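You operate a simulated robot arm through the tools that you are given. There is no shell and no other tool. Be economical: measure what you need, move in short steps, check, and stop when the job is done.

The job below is to be done with a simulated two-armed robot. You get a single attempt, and the scene is never put back.

## Task
Put two of the steel nut with a red bands from the top of the wooden bench on the left middle shelf of the cart. Then pull the front sliding door of the cabinet with orange doors open. Do these in the order given.

The check looks at the end state, three seconds after you hand in, the way a careful person would. Anything else that was tipped, shoved, dropped, spilled or broken makes it a failure.

## Robot
Two 7-joint arms with two-finger parallel grippers on one trunk, on a base that drives. Base frame: it is fixed to the floor where the robot stands at the start and does not move with it; the origin is under the middle of the robot, x ahead of it, y to its left, z up. Readings come in mm, degrees, newtons and seconds.
The left shoulder is at the start at [20, 170, 1228], the right one opposite. With the tool pointing down near the work surface each hand reaches from about 200 to 680 mm from the robot's upright axis, wherever it stands, measured 20 degrees to its own side. Places, roughly: front sliding door of the cabinet with orange door [5400, 1200, 500]; left middle shelf of the cart [-500, 4000, 600]; steel nut with a red band (3x3x2 cm) [700, -300, 900]. Payload 3.8 kg a hand.
The tool frame of a hand sits at the grasp point between the pads (the TCP): z along the fingers, y along the line on which they close. The tips reach 30 mm beyond it. Largest opening 110 mm; finger width 20, thickness 10; the body of the gripper, 48 by 112 mm, starts 55 mm behind the TCP.
Orientation is told as [roll, pitch, yaw] about the base's x, y, z axes, in that order, counted from this pose: with the fingers straight down and closing along the base's y, the tool's x points along the base's -x, its y along +y and its z along -z.

## Interface
- The arms move only by the tool step_arm. It takes "left_increments", "right_increments" or both (then of equal length, played together; a hand with none holds still); each is a list that holds one entry, the list of rows, each a list of 7 numbers: the opening, from 0 (shut) to 1 (fully open), then the shift along the tool's x, y, z in units of 25 mm (1.0 is 25 mm), then the turn, a rotation vector about the tool's x, y, z in units of 6 degrees (1.0 is 6 degrees). In form: [[[claw, x, y, z, ax, ay, az], ...]]. A call has 1 to 12 rows; each row shifts and turns the commanded pose from where the row before left it, along the tool's axes as they then stand. A call with a number of a shift or a turn outside -1 to 1 is refused whole. A row lasts 0.2 s, in which the tool goes at most 50 mm and 8.6 degrees; a call with a longer step from one row to the next is refused whole, and so is a gripper value outside its range. A pose out of reach is approached as far as the arm can. The call stops where the force on the tool passes 40 N (or 10 N more than at its start, if that is more) or the arm is blocked; 0.2 s more then pass. Each finger travels about 72 mm/s and halts on what it meets, pressing with about 33 N; the grip force reading is that of the motor and also rises with nothing between the fingers. The clock runs only during rows and for 0.2 s after the last one: add rows that do not move to give the fingers time. It gives the time, the measured TCP pose, the force on the tool (base axes), the opening and the grip force at its end, in the units of the frame above (readings bear some noise), with the torque about the TCP (base axes, N m) and any sound that the robot's microphone picked up.
- Cameras (640 x 400 px; columns grow to the right, rows downward): "scene" is now at [116.9, 12.4, 1387.2]; the picture's right is [0.09, -1.00, 0.00], its down [-0.53, -0.05, -0.85] and it looks along [0.85, 0.08, -0.53] (base axes); focal length 260 px, centre (320, 200). "left" rides on the left gripper at [72, -17, -103] in its tool frame; the picture's right is [0.23, 0.97, 0.00], its down [-0.76, 0.18, -0.62] and it looks along [-0.61, 0.14, 0.78] (tool axes); focal length 222 px, centre (320, 200). "right" rides on the right gripper at [73, 17, -103] in its tool frame; the picture's right is [-0.23, 0.97, 0.00], its down [-0.76, -0.18, -0.62] and it looks along [-0.61, -0.14, 0.78] (tool axes); focal length 222 px, centre (320, 200). There is no depth. A picture from a camera that has moved, and an enlarged one, comes with that camera's place and axes in the base frame and with its lens. The place of the scene camera against the robot may be out by one fixed shift of up to 12 mm in any direction.
- camera(camera): a new picture of that camera. The clock stands still meanwhile.
- slide_trunk(by): slides the trunk up (or, below 0, down) by that many mm; the arms and the scene camera ride with it, the base frame stays. It gives what a move gives, with no picture.
- drive_base(legs): drives the robot by 1 to 6 legs, each [ahead, turn to the left] in mm and degrees, along the robot's own axes; the way and the turn of a leg run together, so that a leg with both is an arc; at most 1500 mm and 180 degrees a leg. The arms and the cameras ride along, it lands a little off, and it stops where it bumps. It gives what a move gives.
- turn_head(pan, tilt): turns the head with the scene camera to pan (to the left, within 80 degrees either way) and tilt (down, from -29 to 69), counted from straight ahead of the robot. It gives what a move gives.
- close_up(camera, box): a new picture of the part [left, top, right, bottom] of that camera's present view, enlarged. The clock stands still meanwhile.
- hand_in(): hands the job in; it is judged then, once.

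Go step by step. Nothing tells you exact positions but the pictures and the camera data: compare them with the known pose of the tool, close in by small moves and look again before you grip or let go. The budget is 165 turns and 122 pictures, counting those below and the enlarged ones. Unless the task says otherwise, let go and move clear before handing in.

The tools are called after "Call:" by a JSON object that holds its "fn" and its "kwargs". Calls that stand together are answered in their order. step_arm: Moves the arms, as the interface text tells. Its arguments: {"type":"object","properties":{"left_increments":{"type":"array","items":{"type":"array","items":{"type":"array","items":{"type":"number"}}}},"right_increments":{"type":"array","items":{"type":"array","items":{"type":"array","items":{"type":"number"}}}}},"required":[]} The other tools are called the same way: slide_trunk (by) slides the trunk up or down; drive_base (legs) drives the base; turn_head (pan, tilt) turns the head that bears the scene camera; camera (camera) takes a picture; close_up (camera, box) takes an enlarged picture of a part of a camera's view; hand_in () hands the job in.

At the start:

```text
clock: 0.0
left_eef_pos: [524.9, 274.0, 1106.7]
left_tool_rot: [0.0, 0.0, -0.1]
left_ft_force: [0.1, -0.2, -0.4]
left_wrist_torque: [0.01, 0.04, -0.02]
left_finger_gap: 109.9
left_grip_force: 0.0
right_eef_pos: [342.4, -101.3, 1157.0]
right_tool_rot: [0.1, 0.0, -0.1]
right_ft_force: [-0.1, -0.6, 0.1]
right_wrist_torque: [0.01, 0.01, -0.02]
right_finger_gap: 110.1
right_grip_force: 0.0
trunk travel left (down, up): [-325.0, 245.0]
robot x, y, heading: [-1.7, -0.1, 0.0]
head pan, tilt: [5.1, 31.9]
```

scene: 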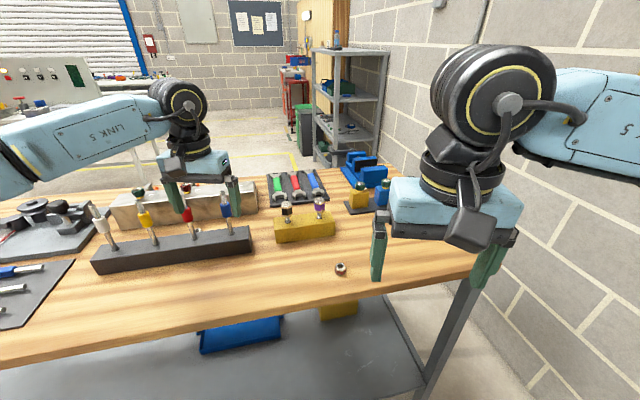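
right: 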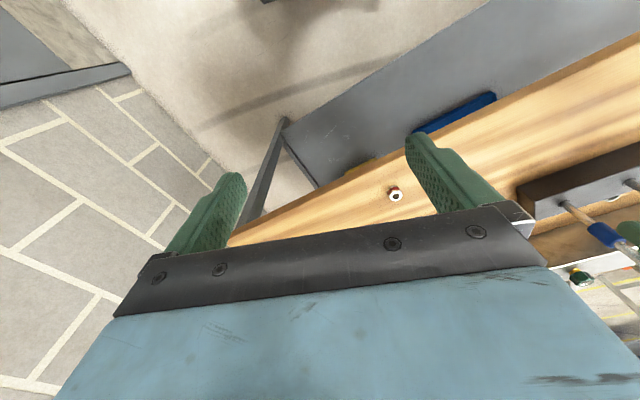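
left: 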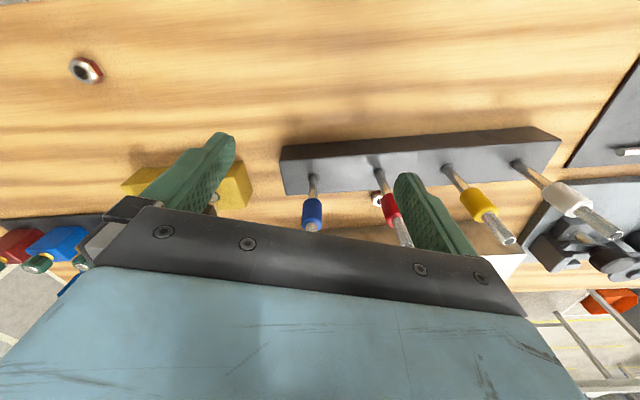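

I see one nut near the front of the bench; a second one seems hidden behind the dark rack. Let me look closer.

Call:
{"fn": "close_up", "kwargs": {"camera": "scene", "box": [240, 150, 440, 290]}}

Call:
{"fn": "close_up", "kwargs": {"camera": "left", "box": [270, 110, 570, 260]}}

Call:
{"fn": "close_up", "kwargs": {"camera": "scene", "box": [0, 150, 260, 330]}}

```text
2.86 times, centred on (340, 220) of scene
camera zoom: at [116.9, 12.4, 1387.2], right [0.09, -1.0, 0.0], down [-0.53, -0.05, -0.85], along [0.85, 0.08, -0.53], focal length 742 px, centre (263, 143)
```

zoom: 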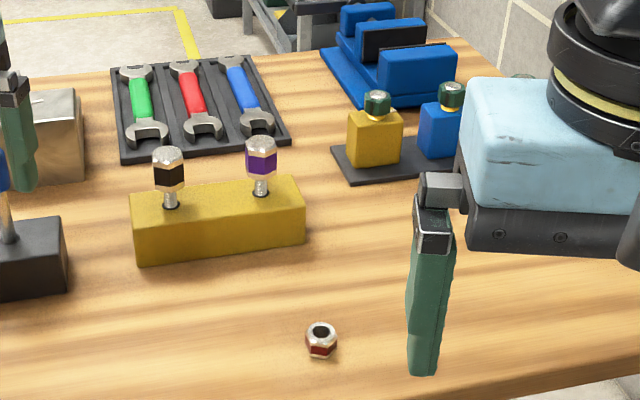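

```text
2.13 times, centred on (420, 185) of left
camera zoom: at [451.9, 255.1, 1211.9], right [-0.23, 0.97, 0.0], down [0.76, 0.18, 0.62], along [0.61, 0.14, -0.78], focal length 474 px, centre (107, 232)
```

zoom: 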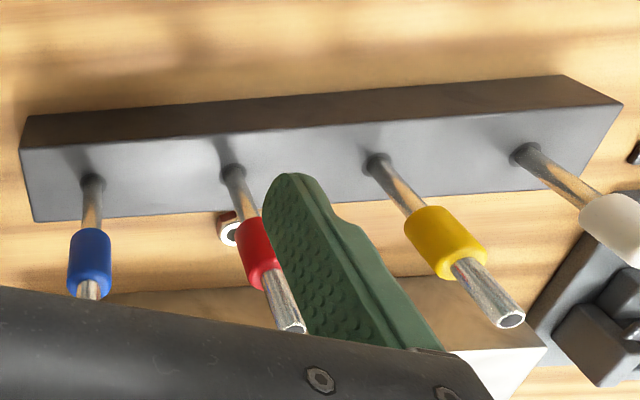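

```text
2.22 times, centred on (130, 240) of scene
camera zoom: at [116.9, 12.4, 1387.2], right [0.09, -1.0, 0.0], down [-0.53, -0.05, -0.85], along [0.85, 0.08, -0.53], focal length 577 px, centre (742, 111)
```

zoom: 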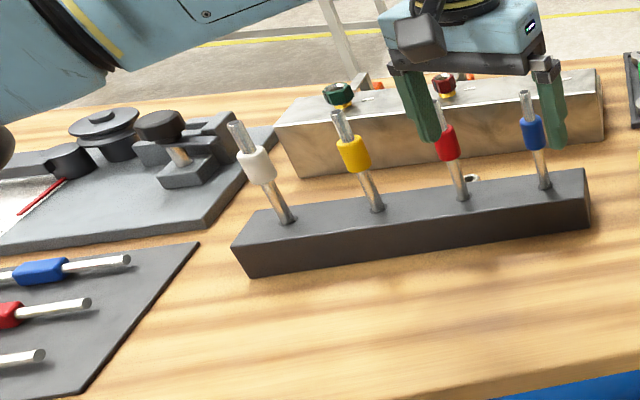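

Nut A is around (555, 5, 919); a second red-banded nut is around (657, 402, 920), between the dark rack and the metal block. I'll raise the trunk for a better overview of the bench.

Call:
{"fn": "slide_trunk", "kwargs": {"by": 240}}

Call:
{"fn": "turn_head", "kwargs": {"pan": 20, "tilt": 45}}

Call:
{"fn": "camera", "kwargs": {"camera": "scene"}}

Call:
{"fn": "camera", "kwargs": {"camera": "left"}}

Call:
{"fn": "camera", "kwargs": {"camera": "right"}}

```text
clock: 2.5
left_eef_pos: [524.4, 273.7, 1346.9]
left_tool_rot: [-0.1, 0.0, -0.1]
left_ft_force: [-0.4, 0.0, -0.5]
left_wrist_torque: [0.0, -0.01, -0.01]
left_finger_gap: 110.0
left_grip_force: 0.0
right_eef_pos: [342.1, -102.1, 1397.1]
right_tool_rot: [0.0, 0.0, -0.1]
right_ft_force: [-1.1, -0.1, -0.8]
right_wrist_torque: [0.0, -0.01, 0.01]
right_finger_gap: 110.0
right_grip_force: 0.0
trunk travel left (down, up): [-565.0, 5.0]
robot x, y, heading: [0.6, -0.4, 0.0]
head pan, tilt: [5.1, 31.9]
```

```text
clock: 3.3
left_eef_pos: [524.0, 273.7, 1348.2]
left_tool_rot: [0.1, 0.0, 0.0]
left_ft_force: [1.0, 0.1, 0.7]
left_wrist_torque: [-0.04, -0.05, 0.0]
left_finger_gap: 110.1
left_grip_force: 0.0
right_eef_pos: [342.7, -103.0, 1396.4]
right_tool_rot: [0.0, 0.1, -0.1]
right_ft_force: [-0.6, -0.4, -0.1]
right_wrist_torque: [0.0, 0.03, 0.03]
right_finger_gap: 110.1
right_grip_force: 0.0
trunk travel left (down, up): [-565.0, 5.0]
robot x, y, heading: [-1.6, 1.4, -0.1]
head pan, tilt: [20.0, 45.0]
```

```text
115 pictures are left
camera scene: at [104.0, 32.1, 1607.5], right [0.34, -0.94, 0.0], down [-0.66, -0.24, -0.71], along [0.67, 0.24, -0.71], focal length 260 px, centre (320, 200)
```

scene: 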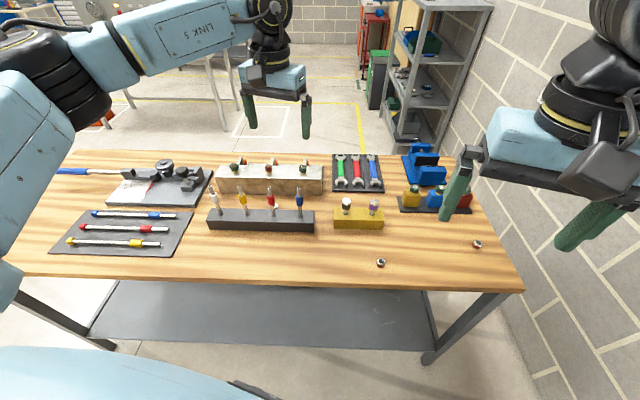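

```text
114 pictures are left
camera left: at [451.8, 255.1, 1451.9], right [-0.23, 0.97, 0.0], down [0.76, 0.18, 0.62], along [0.61, 0.14, -0.78], focal length 222 px, centre (320, 200)
```

left: 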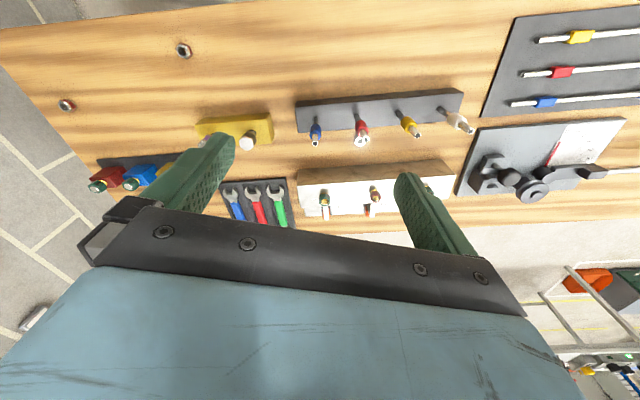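

```text
113 pictures are left
camera right: at [268.4, -84.3, 1500.6], right [0.23, 0.97, 0.0], down [0.76, -0.18, 0.62], along [0.61, -0.14, -0.78], focal length 222 px, centre (320, 200)
```

right: 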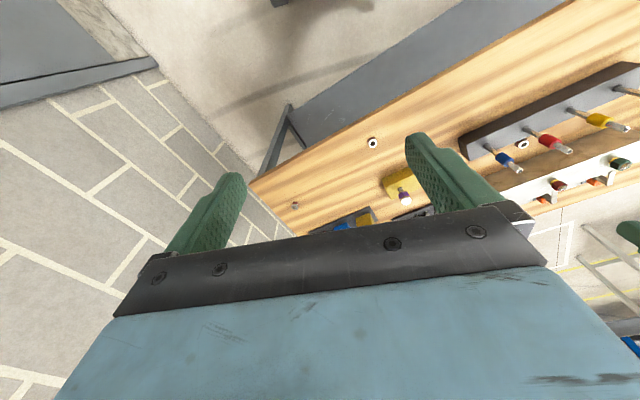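

A third nut C lies openly near (733, -278). I'll check the colours of the bands on A and C.

Call:
{"fn": "close_up", "kwargs": {"camera": "scene", "box": [360, 220, 500, 300]}}

Call:
{"fn": "close_up", "kwargs": {"camera": "left", "box": [40, 30, 240, 150]}}

Call:
{"fn": "close_up", "kwargs": {"camera": "right", "box": [280, 120, 400, 220]}}

```text
4.57 times, centred on (430, 260) of scene
camera zoom: at [104.0, 32.1, 1607.5], right [0.34, -0.94, 0.0], down [-0.66, -0.24, -0.71], along [0.67, 0.24, -0.71], focal length 1187 px, centre (-183, -74)
```

zoom: 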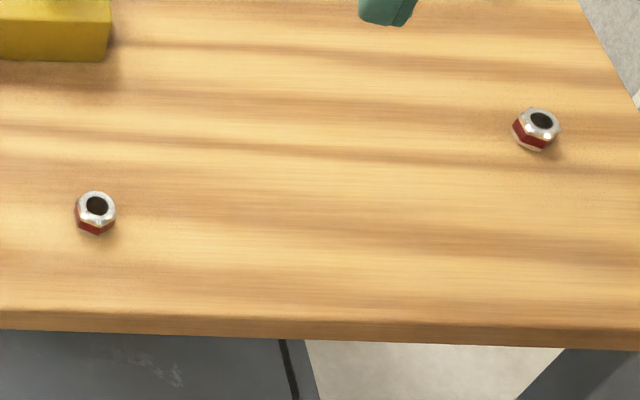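

```text
3.20 times, centred on (140, 90) of left
camera zoom: at [451.8, 255.1, 1451.9], right [-0.23, 0.97, 0.0], down [0.76, 0.18, 0.62], along [0.61, 0.14, -0.78], focal length 711 px, centre (896, 552)
```

zoom: 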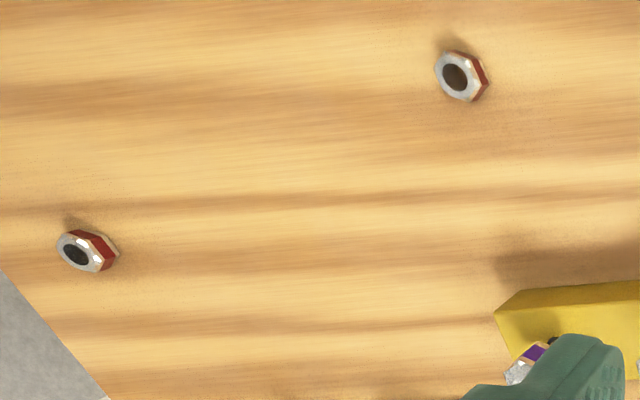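

```text
4.00 times, centred on (340, 170) of right
camera zoom: at [268.4, -84.3, 1500.6], right [0.23, 0.97, 0.0], down [0.76, -0.18, 0.62], along [0.61, -0.14, -0.78], focal length 888 px, centre (240, 320)
```

zoom: 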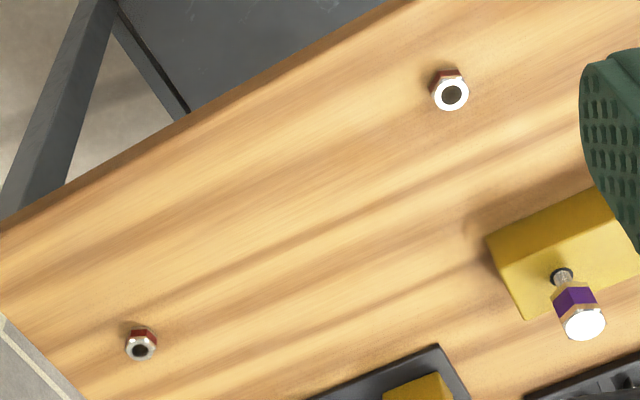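

A and C both have red bands and stand free. I'll take A (≈557, 2) with the left hand, later C (≈728, -274) with the right. First shift hands sideways, then lower the trunk.

Call:
{"fn": "step_arm", "kwargs": {"left_increments": [[[0.7, -0.11, -0.9, 0, 0, 0, 0], [0.7, -0.11, -0.9, 0, 0, 0, 0], [0.7, -0.11, -0.9, 0, 0, 0, 0], [0.7, -0.11, -0.9, 0, 0, 0, 0], [0.7, -0.11, -0.9, 0, 0, 0, 0], [0.7, -0.11, -0.9, 0, 0, 0, 0], [0.7, -0.11, -0.9, 0, 0, 0, 0], [0.7, -0.11, -0.9, 0, 0, 0, 0], [0.7, -0.11, -0.9, 0, 0, 0, 0], [0.7, -0.11, -0.9, 0, 0, 0, 0], [0.7, -0.11, -0.9, 0, 0, 0, 0], [0.7, -0.11, -0.9, 0, 0, 0, 0]]], "right_increments": [[[0.7, 0, -1, 0, 0, 0, 0], [0.7, 0, -1, 0, 0, 0, 0], [0.7, 0, -1, 0, 0, 0, 0], [0.7, 0, -1, 0, 0, 0, 0], [0.7, 0, -1, 0, 0, 0, 0], [0.7, 0, -1, 0, 0, 0, 0], [0.7, 0, -1, 0, 0, 0, 0], [0.7, 0, 0, 0, 0, 0, 0], [0.7, 0, 0, 0, 0, 0, 0], [0.7, 0, 0, 0, 0, 0, 0], [0.7, 0, 0, 0, 0, 0, 0], [0.7, 0, 0, 0, 0, 0, 0]]]}}

Call:
{"fn": "slide_trunk", "kwargs": {"by": -240}}

Call:
{"fn": "turn_head", "kwargs": {"pan": 0, "tilt": 60}}

Call:
{"fn": "camera", "kwargs": {"camera": "left"}}

Call:
{"fn": "camera", "kwargs": {"camera": "scene"}}

```text
clock: 5.9
left_eef_pos: [558.2, 1.6, 1347.0]
left_tool_rot: [0.2, -0.1, 0.1]
left_ft_force: [0.2, -0.6, -0.4]
left_wrist_torque: [0.02, -0.01, -0.02]
left_finger_gap: 77.0
left_grip_force: 0.1
right_eef_pos: [342.1, -278.7, 1396.0]
right_tool_rot: [0.1, 0.0, -0.1]
right_ft_force: [0.8, -0.4, 0.2]
right_wrist_torque: [0.04, -0.01, -0.02]
right_finger_gap: 77.3
right_grip_force: 0.1
trunk travel left (down, up): [-565.0, 5.0]
robot x, y, heading: [1.8, 1.5, -0.2]
head pan, tilt: [20.0, 45.0]
```

```text
clock: 8.4
left_eef_pos: [558.5, 2.2, 1106.9]
left_tool_rot: [0.0, 0.0, -0.1]
left_ft_force: [0.4, 0.1, 0.8]
left_wrist_torque: [0.01, 0.0, 0.03]
left_finger_gap: 76.9
left_grip_force: 0.1
right_eef_pos: [340.9, -275.2, 1156.9]
right_tool_rot: [-0.1, -0.1, -0.2]
right_ft_force: [0.4, -0.3, 0.1]
right_wrist_torque: [0.02, 0.03, 0.06]
right_finger_gap: 76.7
right_grip_force: 0.2
trunk travel left (down, up): [-325.0, 245.0]
robot x, y, heading: [0.9, 0.0, 0.0]
head pan, tilt: [20.0, 45.0]
```

```text
clock: 9.2
left_eef_pos: [557.9, 3.2, 1106.9]
left_tool_rot: [0.0, 0.0, 0.1]
left_ft_force: [0.2, 0.0, 0.3]
left_wrist_torque: [0.01, -0.01, -0.01]
left_finger_gap: 76.8
left_grip_force: 0.0
right_eef_pos: [342.7, -274.4, 1156.9]
right_tool_rot: [0.0, 0.0, -0.2]
right_ft_force: [0.5, 0.3, -0.4]
right_wrist_torque: [-0.02, 0.03, -0.01]
right_finger_gap: 77.0
right_grip_force: 0.0
trunk travel left (down, up): [-325.0, 245.0]
robot x, y, heading: [5.2, -0.5, -0.4]
head pan, tilt: [0.0, 60.0]
```

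```text
109 pictures are left
camera left: at [485.6, -14.9, 1211.1], right [-0.23, 0.97, 0.0], down [0.76, 0.18, 0.62], along [0.61, 0.14, -0.78], focal length 222 px, centre (320, 200)
```

left: 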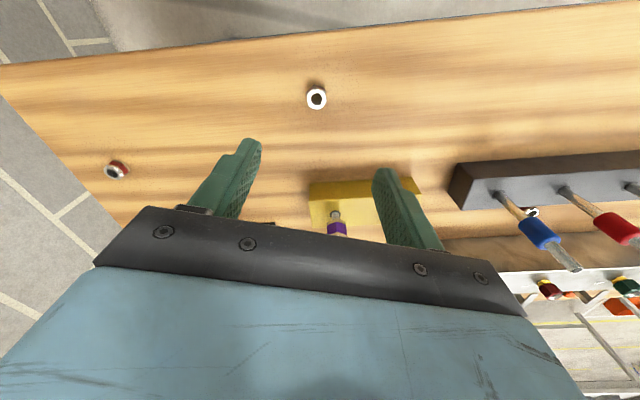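

```text
108 pictures are left
camera scene: at [94.3, 4.5, 1348.0], right [0.0, -1.0, 0.0], down [-0.87, 0.0, -0.5], along [0.5, 0.0, -0.87], focal length 260 px, centre (320, 200)
```

scene: 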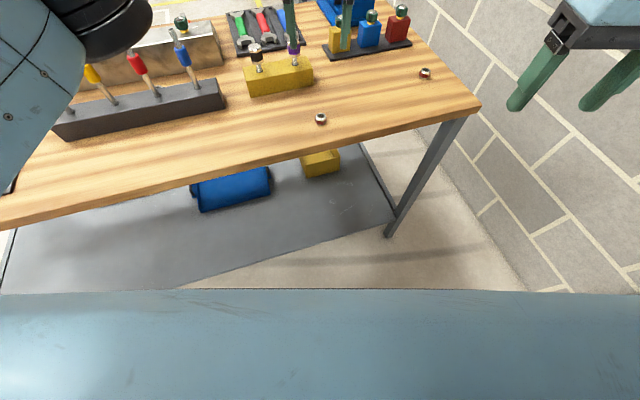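

Nut A lies under the left hand (≈556, -3). I'll descend to TCP z≈955 and check.

Call:
{"fn": "step_arm", "kwargs": {"left_increments": [[[0.7, 0.05, -0.2, 1, 0, 0, 0], [0.7, 0, 0, 1, 0, 0, 0], [0.7, 0, 0, 1, 0, 0, 0], [0.7, 0, 0, 1, 0, 0, 0], [0.7, 0, 0, 1, 0, 0, 0], [0.7, 0, 0, 0.6, 0, 0, 0], [0.7, 0, 0, 0.4, 0, 0, 0], [0.7, 0, 0, 0, 0, 0, 0]]]}}

Call:
{"fn": "camera", "kwargs": {"camera": "left"}}

Call:
{"fn": "close_up", "kwargs": {"camera": "scene", "box": [260, 60, 380, 150]}}

```text
clock: 11.0
left_eef_pos: [557.9, -3.7, 956.6]
left_tool_rot: [0.0, 0.0, 0.1]
left_ft_force: [0.6, -0.4, 0.3]
left_wrist_torque: [0.0, 0.02, 0.05]
left_finger_gap: 76.9
left_grip_force: 0.1
right_eef_pos: [342.7, -276.5, 1156.0]
right_tool_rot: [0.1, 0.0, -0.1]
right_ft_force: [-0.1, 0.2, 0.8]
right_wrist_torque: [0.02, 0.03, 0.03]
right_finger_gap: 77.1
right_grip_force: 0.0
trunk travel left (down, up): [-325.0, 245.0]
robot x, y, heading: [0.2, -0.9, 0.0]
head pan, tilt: [0.0, 60.0]
```

```text
107 pictures are left
camera left: at [484.3, -20.2, 1061.1], right [-0.23, 0.97, 0.0], down [0.76, 0.18, 0.62], along [0.61, 0.14, -0.78], focal length 222 px, centre (320, 200)
```

left: 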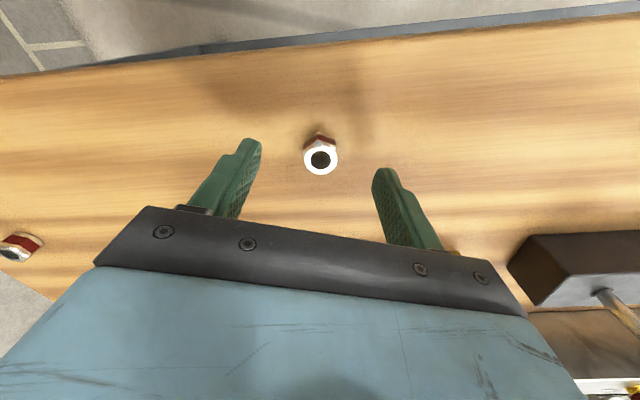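

```text
4.44 times, centred on (320, 105) of scene
camera zoom: at [94.2, 4.4, 1348.0], right [0.0, -1.0, 0.0], down [-0.87, 0.0, -0.5], along [0.5, 0.0, -0.87], focal length 1154 px, centre (320, 622)
```

zoom: 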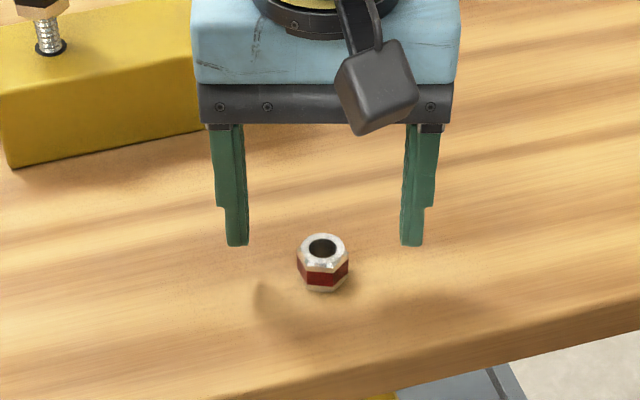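

The nut is centred between the fingers. Down a little more and close.

Call:
{"fn": "step_arm", "kwargs": {"left_increments": [[[0.7, 0.12, 0, 0.25, 0, 0, 0], [0.7, 0, 0, 0.25, 0, 0, 0], [0.4, 0, 0, 0, 0, 0, 0], [0, 0, 0, 0, 0, 0, 0], [0, 0, 0, 0, 0, 0, 0], [0, 0, 0, 0, 0, 0, 0], [0, 0, 0, 0, 0, 0, 0]]]}}

Call:
{"fn": "camera", "kwargs": {"camera": "left"}}

Call:
{"fn": "close_up", "kwargs": {"camera": "scene", "box": [260, 60, 380, 150]}}

```text
clock: 12.6
left_eef_pos: [553.3, -3.5, 944.2]
left_tool_rot: [0.0, 0.0, 0.0]
left_ft_force: [-0.5, -0.2, 0.0]
left_wrist_torque: [0.03, 0.0, -0.02]
left_finger_gap: 25.8
left_grip_force: 32.7
right_eef_pos: [341.7, -276.1, 1156.3]
right_tool_rot: [0.0, 0.0, -0.1]
right_ft_force: [-0.2, -0.1, -0.4]
right_wrist_torque: [-0.04, -0.01, -0.02]
right_finger_gap: 76.9
right_grip_force: 0.1
trunk travel left (down, up): [-325.0, 245.0]
robot x, y, heading: [-0.1, -1.6, 0.1]
head pan, tilt: [0.0, 60.0]
```

```text
105 pictures are left
camera left: at [481.7, -19.6, 1048.8], right [-0.23, 0.97, 0.0], down [0.76, 0.18, 0.62], along [0.61, 0.14, -0.78], focal length 222 px, centre (320, 200)
```

left: 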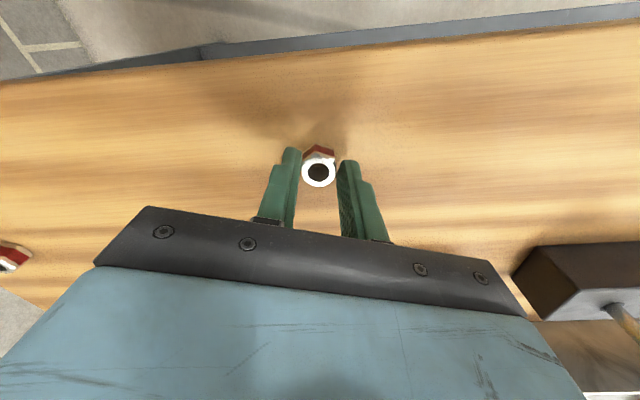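

```text
4.44 times, centred on (320, 105) of scene
camera zoom: at [94.3, 4.4, 1348.0], right [0.0, -1.0, 0.0], down [-0.87, 0.0, -0.5], along [0.5, 0.0, -0.87], focal length 1154 px, centre (320, 622)
```

zoom: 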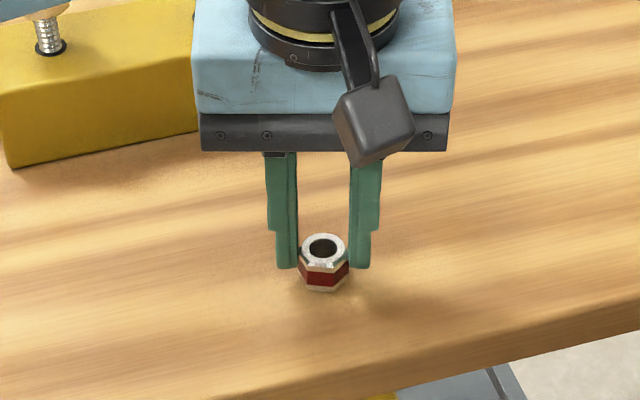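

Nut A is gripped (25.8 mm, across flats). Lifting.

Call:
{"fn": "step_arm", "kwargs": {"left_increments": [[[0, 0, 0, -0.5, 0, 0, 0], [0, 0, 0, -1, 0, 0, 0], [0, 0, 0, -1, 0, 0, 0], [0, 0, 0, -1, 0, 0, 0], [0, 0, 0, -1, 0, 0, 0], [0, 0, 0, -1, 0, 0, 0], [0, 0, 0, -1, 0, 0, 0], [0, 0.5, 0, -1, 0, 0, 0], [0, 1, 0, 0, 0, 0, 0], [0, 1, 0, 0, 0, 0, 0], [0, 1, 0, 0, 0, 0, 0], [0, 1, 0, 0, 0, 0, 0]]]}}

Call:
{"fn": "camera", "kwargs": {"camera": "left"}}

Call:
{"fn": "turn_head", "kwargs": {"pan": -40, "tilt": 50}}

Call:
{"fn": "camera", "kwargs": {"camera": "scene"}}

```text
clock: 15.2
left_eef_pos: [441.2, -2.7, 1132.5]
left_tool_rot: [0.0, 0.0, 0.0]
left_ft_force: [0.0, 1.1, -0.7]
left_wrist_torque: [0.0, 0.02, 0.04]
left_finger_gap: 25.8
left_grip_force: 32.5
right_eef_pos: [341.2, -275.6, 1157.0]
right_tool_rot: [0.1, 0.0, -0.1]
right_ft_force: [-0.5, 0.1, -0.7]
right_wrist_torque: [0.01, 0.01, 0.0]
right_finger_gap: 77.2
right_grip_force: 0.1
trunk travel left (down, up): [-325.0, 245.0]
robot x, y, heading: [1.5, -2.4, -0.1]
head pan, tilt: [0.0, 60.0]
```

```text
103 pictures are left
camera left: at [367.9, -19.7, 1236.9], right [-0.23, 0.97, 0.0], down [0.76, 0.18, 0.62], along [0.61, 0.14, -0.78], focal length 222 px, centre (320, 200)
```

left: 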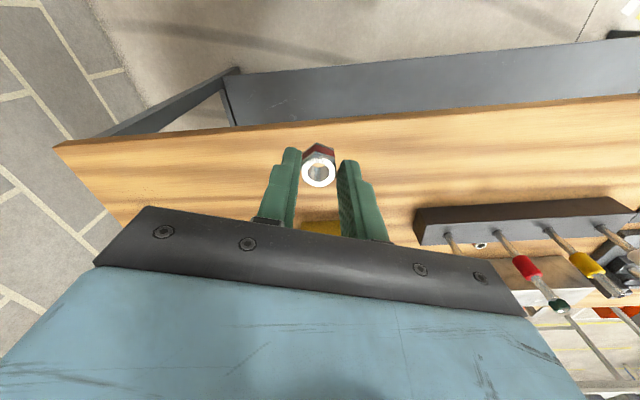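

```text
clock: 16.3
left_eef_pos: [440.9, -1.6, 1131.3]
left_tool_rot: [0.0, 0.0, 0.0]
left_ft_force: [-0.1, -0.1, 0.2]
left_wrist_torque: [0.0, -0.02, 0.07]
left_finger_gap: 25.6
left_grip_force: 33.1
right_eef_pos: [342.1, -275.8, 1156.5]
right_tool_rot: [0.0, 0.0, -0.1]
right_ft_force: [0.5, 0.4, 0.0]
right_wrist_torque: [0.02, -0.02, 0.02]
right_finger_gap: 77.2
right_grip_force: 0.0
trunk travel left (down, up): [-325.0, 245.0]
robot x, y, heading: [2.2, -0.8, 0.1]
head pan, tilt: [-40.0, 50.0]
```

```text
102 pictures are left
camera scene: at [86.7, -45.0, 1360.5], right [-0.64, -0.77, 0.0], down [-0.59, 0.49, -0.64], along [0.49, -0.41, -0.77], focal length 260 px, centre (320, 200)
```

scene: 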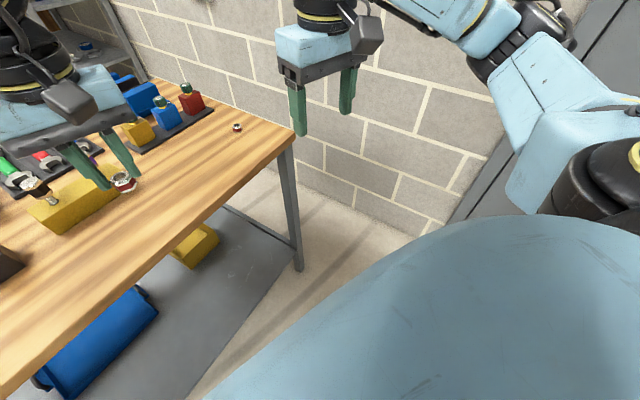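

Nut A is held. Now I reposition the robot alongside the bench so that nut C is ~620 mm ahead-right: turn right, drive ~370 mm parallel to the edge, turn back to face it.

Call:
{"fn": "drive_base", "kwargs": {"legs": [[0, -72], [370, 0], [0, 86]]}}

Call:
{"fn": "turn_head", "kwargs": {"pan": -5, "tilt": 50}}

Call:
{"fn": "camera", "kwargs": {"camera": "scene"}}

Call:
{"fn": "camera", "kwargs": {"camera": "right"}}

```text
clock: 25.5
left_eef_pos: [539.6, -258.8, 1131.2]
left_tool_rot: [0.0, 0.0, 13.2]
left_ft_force: [-0.4, 0.3, -0.3]
left_wrist_torque: [-0.01, 0.0, 0.02]
left_finger_gap: 25.0
left_grip_force: 33.1
right_eef_pos: [505.7, -549.4, 1156.7]
right_tool_rot: [0.0, -0.1, 13.1]
right_ft_force: [-0.8, -0.3, 0.5]
right_wrist_torque: [0.0, -0.04, 0.01]
right_finger_gap: 77.0
right_grip_force: 0.1
trunk travel left (down, up): [-325.0, 245.0]
robot x, y, heading: [109.7, -356.1, 13.2]
head pan, tilt: [-40.0, 50.0]
```

```text
clock: 26.5
left_eef_pos: [539.1, -259.2, 1133.4]
left_tool_rot: [0.0, 0.0, 13.1]
left_ft_force: [-0.2, -0.7, -0.3]
left_wrist_torque: [0.0, 0.02, -0.01]
left_finger_gap: 25.4
left_grip_force: 32.9
right_eef_pos: [506.3, -549.9, 1156.8]
right_tool_rot: [0.0, 0.0, 13.1]
right_ft_force: [0.5, 0.6, 0.3]
right_wrist_torque: [-0.02, 0.0, 0.01]
right_finger_gap: 77.0
right_grip_force: 0.1
trunk travel left (down, up): [-325.0, 245.0]
robot x, y, heading: [112.5, -359.8, 13.1]
head pan, tilt: [-5.0, 50.0]
```

```text
101 pictures are left
camera scene: at [213.1, -338.3, 1360.5], right [0.14, -0.99, 0.0], down [-0.76, -0.11, -0.64], along [0.64, 0.09, -0.77], focal length 260 px, centre (320, 200)
```

scene: 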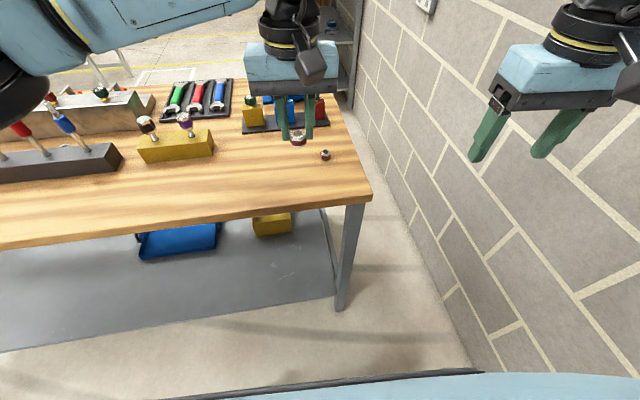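

```text
100 pictures are left
camera right: at [430.2, -548.9, 1260.4], right [0.0, 1.0, 0.0], down [0.78, 0.0, 0.62], along [0.62, 0.0, -0.78], focal length 222 px, centre (320, 200)
```

right: 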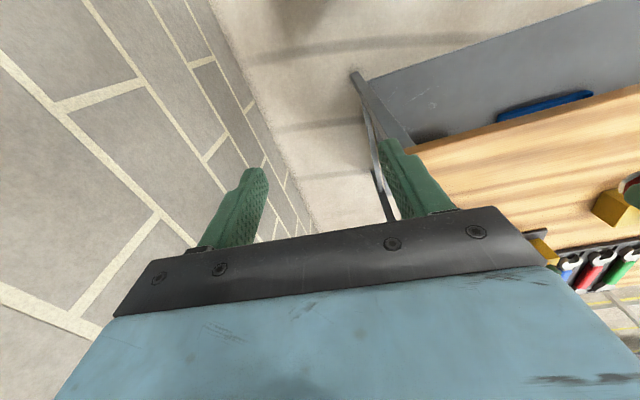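

C is confirmed at ≈(728, -277). I'll move the left hand away to the left and bring the right hand over C.

Call:
{"fn": "step_arm", "kwargs": {"left_increments": [[[0, 0, 1, -0.3, 0, 0, 0], [0, 0, 1, -0.3, 0, 0, 0], [0, 0, 1, -0.3, 0, 0, 0], [0, 0, 1, -0.3, 0, 0, 0], [0, 0, 1, -0.3, 0, 0, 0], [0, 0, 1, -0.3, 0, 0, 0], [0, 0, 1, 0, 0, 0, 0], [0, 0, 1, 0, 0, 0, 0], [0, 0, 1, 0, 0, 0, 0], [0, 0, 0, 0, 0, 0, 0], [0, 0, 0, 0, 0, 0, 0], [0, 0, 0, 0, 0, 0, 0]]], "right_increments": [[[0.7, -0.925, 0.72, 0, 0, 0, 0], [0.7, -0.925, 0.72, 0, 0, 0, 0], [0.7, -0.925, 0.72, 0, 0, 0, 0], [0.7, -0.925, 0.72, 0, 0, 0, 0], [0.7, -0.925, 0.72, 0, 0, 0, 0], [0.7, -0.925, 0.72, 0, 0, 0, 0], [0.7, -0.925, 0.72, 0, 0, 0, 0], [0.7, -0.925, 0.72, 0, 0, 0, 0], [0.7, -0.925, 0.72, 0, 0, 0, 0], [0.7, -0.925, 0.72, 0, 0, 0, 0], [0.7, -0.925, 0.72, 0, 0, 0, 0], [0.7, -0.925, 0.72, 0, 0, 0, 0]]]}}

Call:
{"fn": "camera", "kwargs": {"camera": "right"}}

Call:
{"fn": "camera", "kwargs": {"camera": "scene"}}

```text
clock: 29.1
left_eef_pos: [487.5, -39.1, 1176.9]
left_tool_rot: [-0.1, 0.0, 13.2]
left_ft_force: [0.2, 0.4, 0.0]
left_wrist_torque: [0.02, 0.01, 0.03]
left_finger_gap: 24.9
left_grip_force: 33.1
right_eef_pos: [715.8, -283.0, 1152.3]
right_tool_rot: [0.0, -0.1, 13.3]
right_ft_force: [0.0, -0.4, -0.8]
right_wrist_torque: [0.01, 0.04, 0.0]
right_finger_gap: 77.0
right_grip_force: 0.1
right hand out of reach, approached as far as the arm can: row 12
trunk travel left (down, up): [-325.0, 245.0]
robot x, y, heading: [107.5, -357.1, 13.5]
head pan, tilt: [-5.0, 50.0]
```

```text
99 pictures are left
camera right: at [639.8, -283.0, 1257.3], right [0.0, 1.0, 0.0], down [0.78, 0.0, 0.62], along [0.62, 0.0, -0.78], focal length 222 px, centre (320, 200)
```

right: 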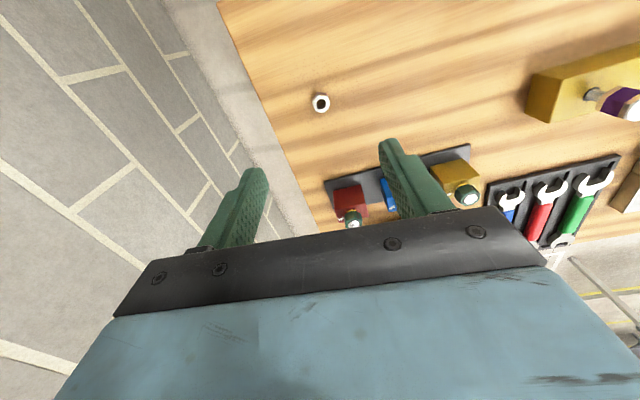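

```text
98 pictures are left
camera scene: at [212.6, -337.7, 1360.6], right [0.14, -0.99, 0.0], down [-0.76, -0.11, -0.64], along [0.64, 0.09, -0.77], focal length 260 px, centre (320, 200)
```

scene: 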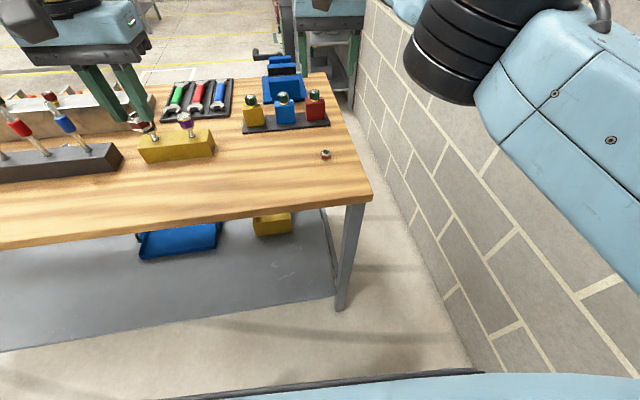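

C at (727, -283); the right arm is at its reach limit, so I drive 60 mm ahead and correct.

Call:
{"fn": "drive_base", "kwargs": {"legs": [[60, 0]]}}

```text
clock: 30.1
left_eef_pos: [548.6, -24.7, 1176.4]
left_tool_rot: [0.0, 0.0, 13.2]
left_ft_force: [0.3, 0.1, -0.8]
left_wrist_torque: [-0.01, 0.06, -0.01]
left_finger_gap: 25.1
left_grip_force: 32.8
right_eef_pos: [775.8, -270.6, 1153.3]
right_tool_rot: [0.0, 0.0, 13.2]
right_ft_force: [0.9, -1.6, 0.0]
right_wrist_torque: [0.01, 0.03, 0.0]
right_finger_gap: 77.1
right_grip_force: 0.1
trunk travel left (down, up): [-325.0, 245.0]
robot x, y, heading: [167.4, -343.5, 13.1]
head pan, tilt: [-5.0, 50.0]
```

Call:
{"fn": "step_arm", "kwargs": {"right_increments": [[[0.7, 0.7, 0, 0, 0, 0, 0], [0.7, 0.7, 0, 0, 0, 0, 0], [0.7, 0.62, 0, 1, 0, 0, 0], [0.7, 0, 0, 1, 0, 0, 0], [0.7, 0, 0, 1, 0, 0, 0], [0.7, 0, 0, 1, 0, 0, 0], [0.7, 0, 0, 1, 0, 0, 0], [0.7, 0, 0, 0, 0, 0, 0], [0.7, 0, 0, 0, 0, 0, 0]]]}}

Call:
{"fn": "camera", "kwargs": {"camera": "right"}}

```text
clock: 32.1
left_eef_pos: [547.3, -25.8, 1177.9]
left_tool_rot: [0.0, 0.0, 13.2]
left_ft_force: [0.1, 0.6, -0.5]
left_wrist_torque: [-0.01, 0.01, -0.02]
left_finger_gap: 22.7
left_grip_force: 32.8
right_eef_pos: [726.8, -281.8, 1028.3]
right_tool_rot: [0.0, 0.0, 13.1]
right_ft_force: [0.3, -0.5, 1.0]
right_wrist_torque: [0.04, -0.03, 0.01]
right_finger_gap: 77.2
right_grip_force: 0.0
trunk travel left (down, up): [-325.0, 245.0]
robot x, y, heading: [170.3, -341.0, 13.3]
head pan, tilt: [-5.0, 50.0]
```

```text
97 pictures are left
camera right: at [650.0, -281.5, 1131.9], right [0.0, 1.0, 0.0], down [0.78, 0.0, 0.62], along [0.62, 0.0, -0.78], focal length 222 px, centre (320, 200)
```

right: 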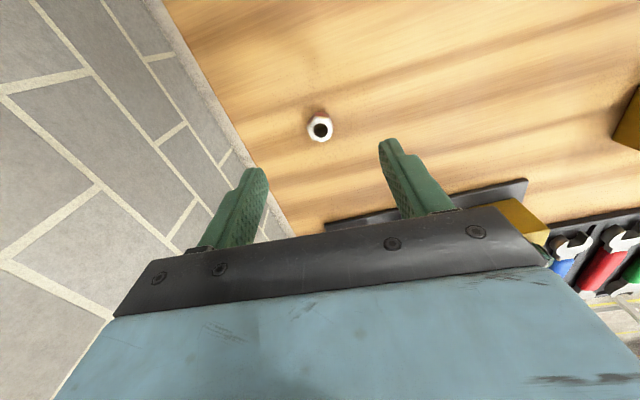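

The left finger gap dropped to 22.7 — I check the hold on nut A.

Call:
{"fn": "close_up", "kwargs": {"camera": "left", "box": [220, 110, 420, 260]}}

Call:
{"fn": "camera", "kwargs": {"camera": "scene"}}

```text
2.67 times, centred on (320, 185) of left
camera zoom: at [480.1, -60.2, 1282.3], right [-0.44, 0.9, 0.0], down [0.7, 0.35, 0.62], along [0.56, 0.28, -0.78], focal length 592 px, centre (320, 240)
```

zoom: 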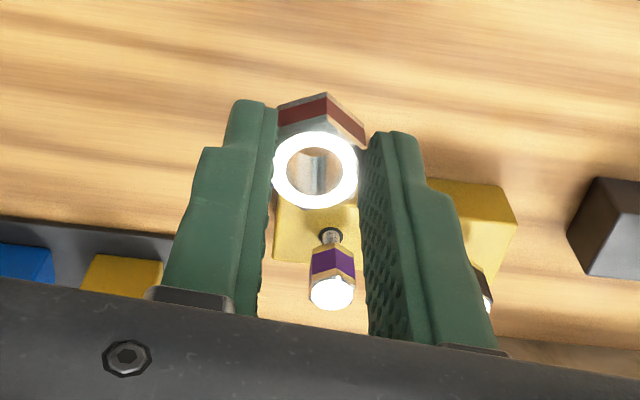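

```text
95 pictures are left
camera scene: at [271.5, -324.5, 1360.5], right [0.14, -0.99, 0.0], down [-0.76, -0.11, -0.64], along [0.64, 0.09, -0.77], focal length 260 px, centre (320, 200)
```

scene: 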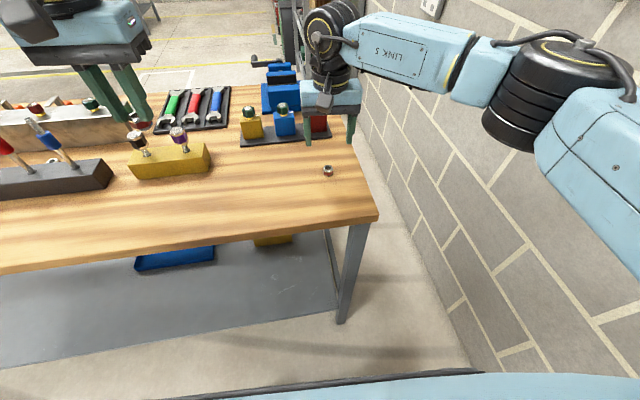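

Nut A was gripped only on its chamfered top and is creeping out. It hangs close to its original free spot, so I lower it there to re-grip deeper.

Call:
{"fn": "step_arm", "kwargs": {"left_increments": [[[0, 0, 0, 0.7, 0, 0, 0], [0, 0, 0, 1, 0, 0, 0], [0, 0, 0, 1, 0, 0, 0], [0, 0, 0, 1, 0, 0, 0], [0, 0, 0, 1, 0, 0, 0], [0, 0, 0, 1, 0, 0, 0], [0, 0, 0, 1, 0, 0, 0], [0, 0, 0, 1, 0, 0, 0], [0, 0, 0, 0.8, 0, 0, 0], [0, 0, 0, 0.4, 0, 0, 0]]]}}

Call:
{"fn": "camera", "kwargs": {"camera": "left"}}

Call:
{"fn": "close_up", "kwargs": {"camera": "scene", "box": [60, 110, 220, 220]}}

```text
clock: 34.3
left_eef_pos: [546.3, -26.9, 955.0]
left_tool_rot: [0.0, -0.1, 13.3]
left_ft_force: [0.0, -0.8, -0.2]
left_wrist_torque: [-0.04, -0.02, 0.02]
left_finger_gap: 22.8
left_grip_force: 32.9
right_eef_pos: [724.8, -281.9, 1027.1]
right_tool_rot: [0.0, 0.0, 13.3]
right_ft_force: [0.4, -0.6, 0.4]
right_wrist_torque: [0.03, 0.01, -0.01]
right_finger_gap: 76.9
right_grip_force: 0.0
trunk travel left (down, up): [-325.0, 245.0]
robot x, y, heading: [171.9, -347.5, 13.3]
head pan, tilt: [-5.0, 50.0]
```

```text
94 pictures are left
camera left: at [480.0, -60.2, 1059.4], right [-0.44, 0.9, 0.0], down [0.7, 0.35, 0.62], along [0.56, 0.28, -0.78], focal length 222 px, centre (320, 200)
```

left: 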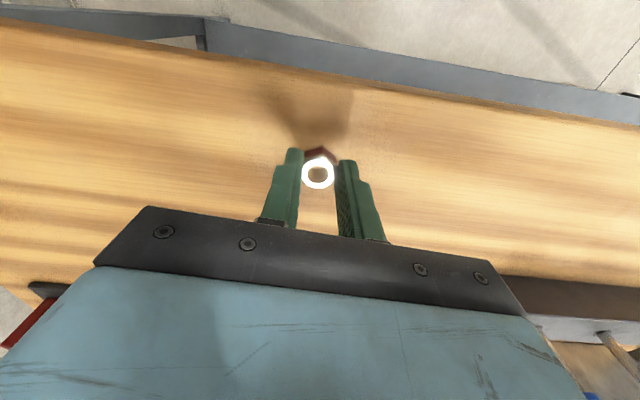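

```text
3.64 times, centred on (140, 165) of scene
camera zoom: at [271.4, -324.5, 1360.6], right [0.14, -0.99, 0.0], down [-0.76, -0.11, -0.64], along [0.64, 0.09, -0.77], focal length 944 px, centre (974, 327)
```

zoom: 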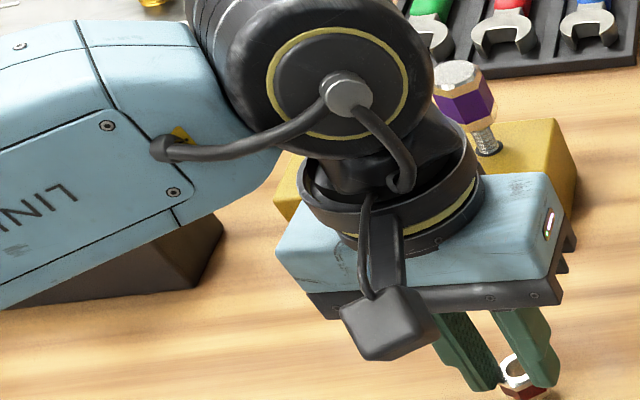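

Call:
{"fn": "step_arm", "kwargs": {"left_increments": [[[0, 0, 0, 0.12, 0, 0, 0], [0, 0, 0, 0.12, 0, 0, 0], [0, 0, 0, 0, 0, 0, 0]]]}}

```text
clock: 35.1
left_eef_pos: [548.0, -26.1, 948.3]
left_tool_rot: [0.1, 0.1, 13.1]
left_ft_force: [0.6, 0.2, -0.9]
left_wrist_torque: [-0.01, -0.01, 0.01]
left_finger_gap: 22.9
left_grip_force: 32.9
right_eef_pos: [726.1, -281.7, 1028.0]
right_tool_rot: [0.0, -0.1, 13.2]
right_ft_force: [0.2, -0.1, 0.4]
right_wrist_torque: [-0.01, 0.0, -0.02]
right_finger_gap: 76.7
right_grip_force: 0.1
trunk travel left (down, up): [-325.0, 245.0]
robot x, y, heading: [169.2, -344.4, 13.5]
head pan, tilt: [-5.0, 50.0]
```

Call:
{"fn": "step_arm", "kwargs": {"left_increments": [[[0, 0, 0, 0.1, 0, 0, 0], [0, 0, 0, 0.1, 0, 0, 0], [0, 0, 0, 0, 0, 0, 0]]]}}

Call:
{"fn": "close_up", "kwargs": {"camera": "left", "box": [240, 80, 400, 200]}}

```text
clock: 35.9
left_eef_pos: [546.9, -26.5, 945.4]
left_tool_rot: [0.0, -0.1, 13.2]
left_ft_force: [-0.5, 0.6, 5.8]
left_wrist_torque: [0.02, -0.03, 0.02]
left_finger_gap: 22.8
left_grip_force: 33.3
right_eef_pos: [724.9, -282.5, 1027.7]
right_tool_rot: [0.0, 0.0, 13.2]
right_ft_force: [-0.3, 0.4, 1.0]
right_wrist_torque: [-0.02, 0.01, 0.04]
right_finger_gap: 77.1
right_grip_force: 0.1
trunk travel left (down, up): [-325.0, 245.0]
robot x, y, heading: [169.6, -344.3, 13.4]
head pan, tilt: [-5.0, 50.0]
```

```text
3.33 times, centred on (320, 140) of left
camera zoom: at [479.8, -60.3, 1049.2], right [-0.44, 0.9, 0.0], down [0.7, 0.35, 0.62], along [0.56, 0.28, -0.78], focal length 740 px, centre (320, 400)
```

zoom: 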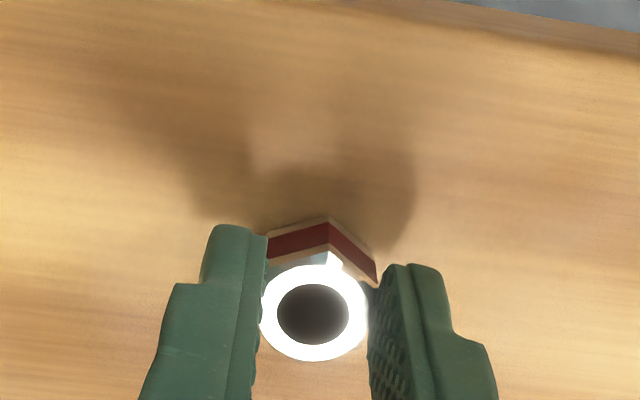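

Contact with the table. Open, go down until the tips nearly touch the table, then grip deeper.

Call:
{"fn": "step_arm", "kwargs": {"left_increments": [[[0.2, 0, 0, 0, 0, 0, 0], [0.45, 0, 0, 0, 0, 0, 0], [0.45, 0, 0, 0.1, 0, 0, 0], [0.45, 0, 0, 0.1, 0, 0, 0], [0.45, 0, 0, 0, 0, 0, 0]]]}}

Call:
{"fn": "close_up", "kwargs": {"camera": "left", "box": [240, 80, 400, 200]}}

```text
clock: 37.1
left_eef_pos: [546.7, -26.4, 938.7]
left_tool_rot: [0.1, 0.0, 13.2]
left_ft_force: [-0.1, 0.2, 0.2]
left_wrist_torque: [0.01, -0.01, -0.01]
left_finger_gap: 49.7
left_grip_force: 0.0
right_eef_pos: [724.7, -281.4, 1027.9]
right_tool_rot: [0.0, -0.1, 13.3]
right_ft_force: [-0.2, 0.3, 0.2]
right_wrist_torque: [0.01, 0.01, -0.01]
right_finger_gap: 77.2
right_grip_force: 0.0
trunk travel left (down, up): [-325.0, 245.0]
robot x, y, heading: [167.4, -343.0, 13.0]
head pan, tilt: [-5.0, 50.0]
```

```text
3.33 times, centred on (320, 140) of left
camera zoom: at [480.1, -60.1, 1043.6], right [-0.44, 0.9, 0.0], down [0.7, 0.35, 0.62], along [0.56, 0.28, -0.78], focal length 740 px, centre (320, 400)
```

zoom: 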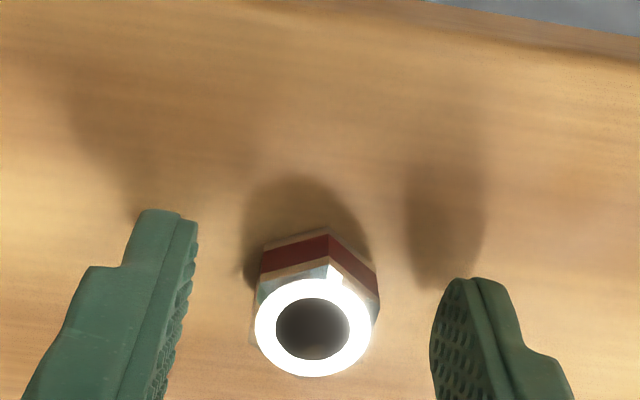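

Call:
{"fn": "step_arm", "kwargs": {"left_increments": [[[0.45, 0, 0, 0.1, 0, 0, 0], [0.45, 0, 0, 0.1, 0, 0, 0], [0.45, 0, 0, 0, 0, 0, 0]]]}}

Call:
{"fn": "close_up", "kwargs": {"camera": "left", "box": [240, 80, 400, 200]}}

```text
clock: 37.9
left_eef_pos: [548.1, -25.9, 934.3]
left_tool_rot: [0.0, -0.1, 13.1]
left_ft_force: [0.1, -0.4, -0.4]
left_wrist_torque: [-0.01, 0.02, -0.03]
left_finger_gap: 49.5
left_grip_force: 0.0
right_eef_pos: [723.7, -281.4, 1028.2]
right_tool_rot: [0.0, 0.0, 13.2]
right_ft_force: [0.1, -0.4, -0.5]
right_wrist_torque: [0.03, 0.02, -0.02]
right_finger_gap: 77.1
right_grip_force: 0.1
trunk travel left (down, up): [-325.0, 245.0]
robot x, y, heading: [168.2, -346.0, 13.4]
head pan, tilt: [-5.0, 50.0]
```

```text
3.33 times, centred on (320, 140) of left
camera zoom: at [479.9, -60.1, 1038.7], right [-0.44, 0.9, 0.0], down [0.7, 0.35, 0.62], along [0.56, 0.28, -0.78], focal length 740 px, centre (320, 400)
```

zoom: 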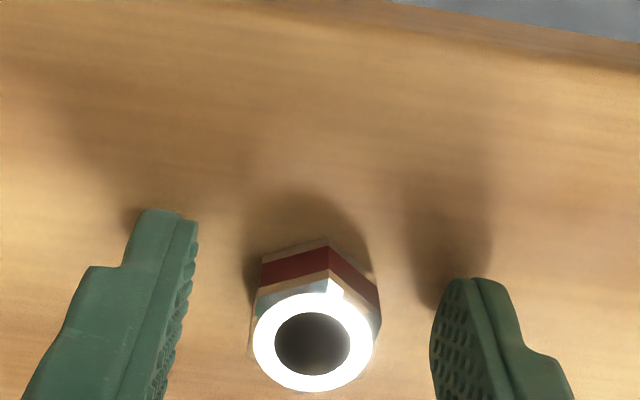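

Call:
{"fn": "step_arm", "kwargs": {"left_increments": [[[0.45, 0, 0, 0.1, 0, 0, 0], [0.45, 0, 0, 0, 0, 0, 0]]]}}

```text
clock: 38.5
left_eef_pos: [546.7, -25.7, 932.6]
left_tool_rot: [0.0, 0.0, 13.2]
left_ft_force: [-1.9, 0.1, 0.1]
left_wrist_torque: [0.0, -0.03, -0.02]
left_finger_gap: 49.5
left_grip_force: 0.0
right_eef_pos: [726.1, -281.1, 1028.9]
right_tool_rot: [0.0, -0.1, 13.2]
right_ft_force: [-0.8, -0.5, 0.5]
right_wrist_torque: [0.0, 0.04, -0.01]
right_finger_gap: 77.2
right_grip_force: 0.0
trunk travel left (down, up): [-325.0, 245.0]
robot x, y, heading: [168.1, -344.2, 13.1]
head pan, tilt: [-5.0, 50.0]
```

Call:
{"fn": "step_arm", "kwargs": {"left_increments": [[[0.2, 0, 0, 0, 0, 0, 0], [0, 0, 0, 0, 0, 0, 0], [0, 0, 0, 0, 0, 0, 0], [0, 0, 0, 0, 0, 0, 0], [0, 0, 0, -0.3, 0, 0, 0], [0, 0, 0, -0.7, 0, 0, 0]]]}}

Call:
{"fn": "close_up", "kwargs": {"camera": "left", "box": [240, 80, 400, 200]}}

Call:
{"fn": "close_up", "kwargs": {"camera": "scene", "box": [60, 110, 220, 220]}}

```text
clock: 39.9
left_eef_pos: [546.9, -26.6, 956.8]
left_tool_rot: [0.1, -0.1, 13.2]
left_ft_force: [-0.1, 0.1, 0.4]
left_wrist_torque: [0.0, 0.01, -0.02]
left_finger_gap: 23.0
left_grip_force: 33.2
right_eef_pos: [726.0, -281.1, 1028.5]
right_tool_rot: [0.0, 0.0, 13.2]
right_ft_force: [0.7, 0.6, 0.2]
right_wrist_torque: [-0.01, 0.0, 0.02]
right_finger_gap: 76.8
right_grip_force: 0.0
trunk travel left (down, up): [-325.0, 245.0]
robot x, y, heading: [166.6, -342.5, 13.2]
head pan, tilt: [-5.0, 50.0]
```

```text
3.33 times, centred on (320, 140) of left
camera zoom: at [479.9, -60.5, 1061.2], right [-0.44, 0.9, 0.0], down [0.7, 0.35, 0.62], along [0.56, 0.28, -0.78], focal length 740 px, centre (320, 400)
```

zoom: 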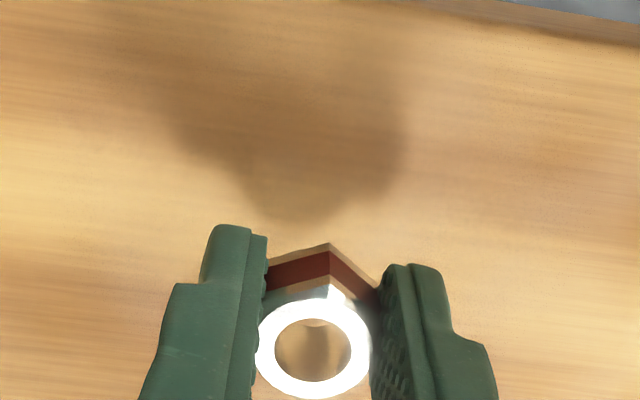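

```text
3.64 times, centred on (140, 165) of scene
camera zoom: at [271.3, -324.6, 1360.6], right [0.14, -0.99, 0.0], down [-0.76, -0.11, -0.64], along [0.64, 0.09, -0.77], focal length 944 px, centre (974, 327)
```

zoom: 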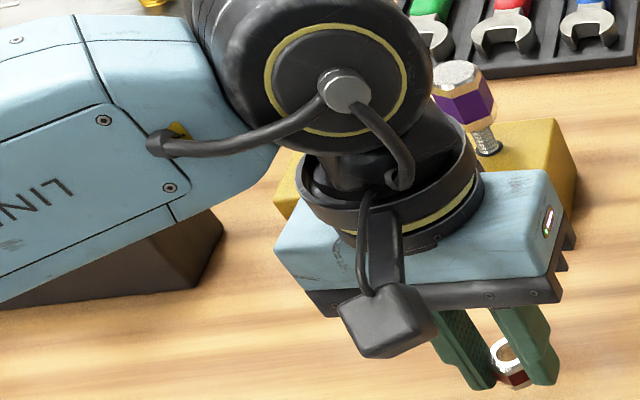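

Now a firm, deep grip on nut A. Lift it and descend the right hand to C.

Call:
{"fn": "step_arm", "kwargs": {"left_increments": [[[0, 0, 0, -1, 0, 0, 0], [0, 0, 0, -1, 0, 0, 0], [0, 0, 0, -1, 0, 0, 0], [0, 0, 0, -1, 0, 0, 0], [0, 0, 0, -1, 0, 0, 0], [0, 0, 0, -1, 0, 0, 0], [0, 0, 0, -1, 0, 0, 0], [0, 0, 0, -1, 0, 0, 0], [0, 0, 0, 0, 0, 0, 0]]], "right_increments": [[[0.7, -0.1, 0, 0.5, 0, 0, 0], [0.7, 0, 0, 0.5, 0, 0, 0], [0.7, 0, 0, 0.5, 0, 0, 0], [0.7, 0, 0, 0.5, 0, 0, 0], [0.7, 0, 0, 0.5, 0, 0, 0], [0.7, 0, 0, 0.4, 0, 0, 0], [0.7, 0, 0, 0, 0, 0, 0], [0.7, 0, 0, 0, 0, 0, 0], [0.7, 0, 0, 0, 0, 0, 0]]]}}

Call:
{"fn": "camera", "kwargs": {"camera": "right"}}

```text
clock: 41.9
left_eef_pos: [547.2, -26.1, 1158.1]
left_tool_rot: [-0.1, 0.0, 13.2]
left_ft_force: [0.4, -0.5, -1.1]
left_wrist_torque: [-0.01, 0.03, 0.02]
left_finger_gap: 23.0
left_grip_force: 33.2
right_eef_pos: [727.2, -281.9, 955.9]
right_tool_rot: [0.0, 0.0, 13.2]
right_ft_force: [-0.6, -0.5, -1.2]
right_wrist_torque: [0.01, 0.0, 0.01]
right_finger_gap: 77.0
right_grip_force: 0.0
trunk travel left (down, up): [-325.0, 245.0]
robot x, y, heading: [164.1, -347.1, 13.1]
head pan, tilt: [-5.0, 50.0]
```

```text
87 pictures are left
camera right: at [652.1, -281.1, 1059.5], right [0.0, 1.0, 0.0], down [0.78, 0.0, 0.62], along [0.62, 0.0, -0.78], focal length 222 px, centre (320, 200)
```

right: 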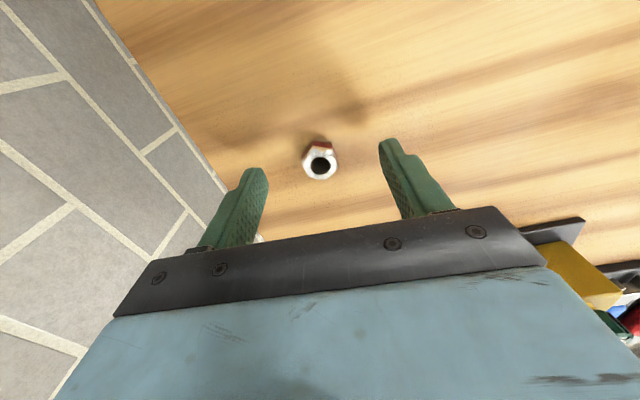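

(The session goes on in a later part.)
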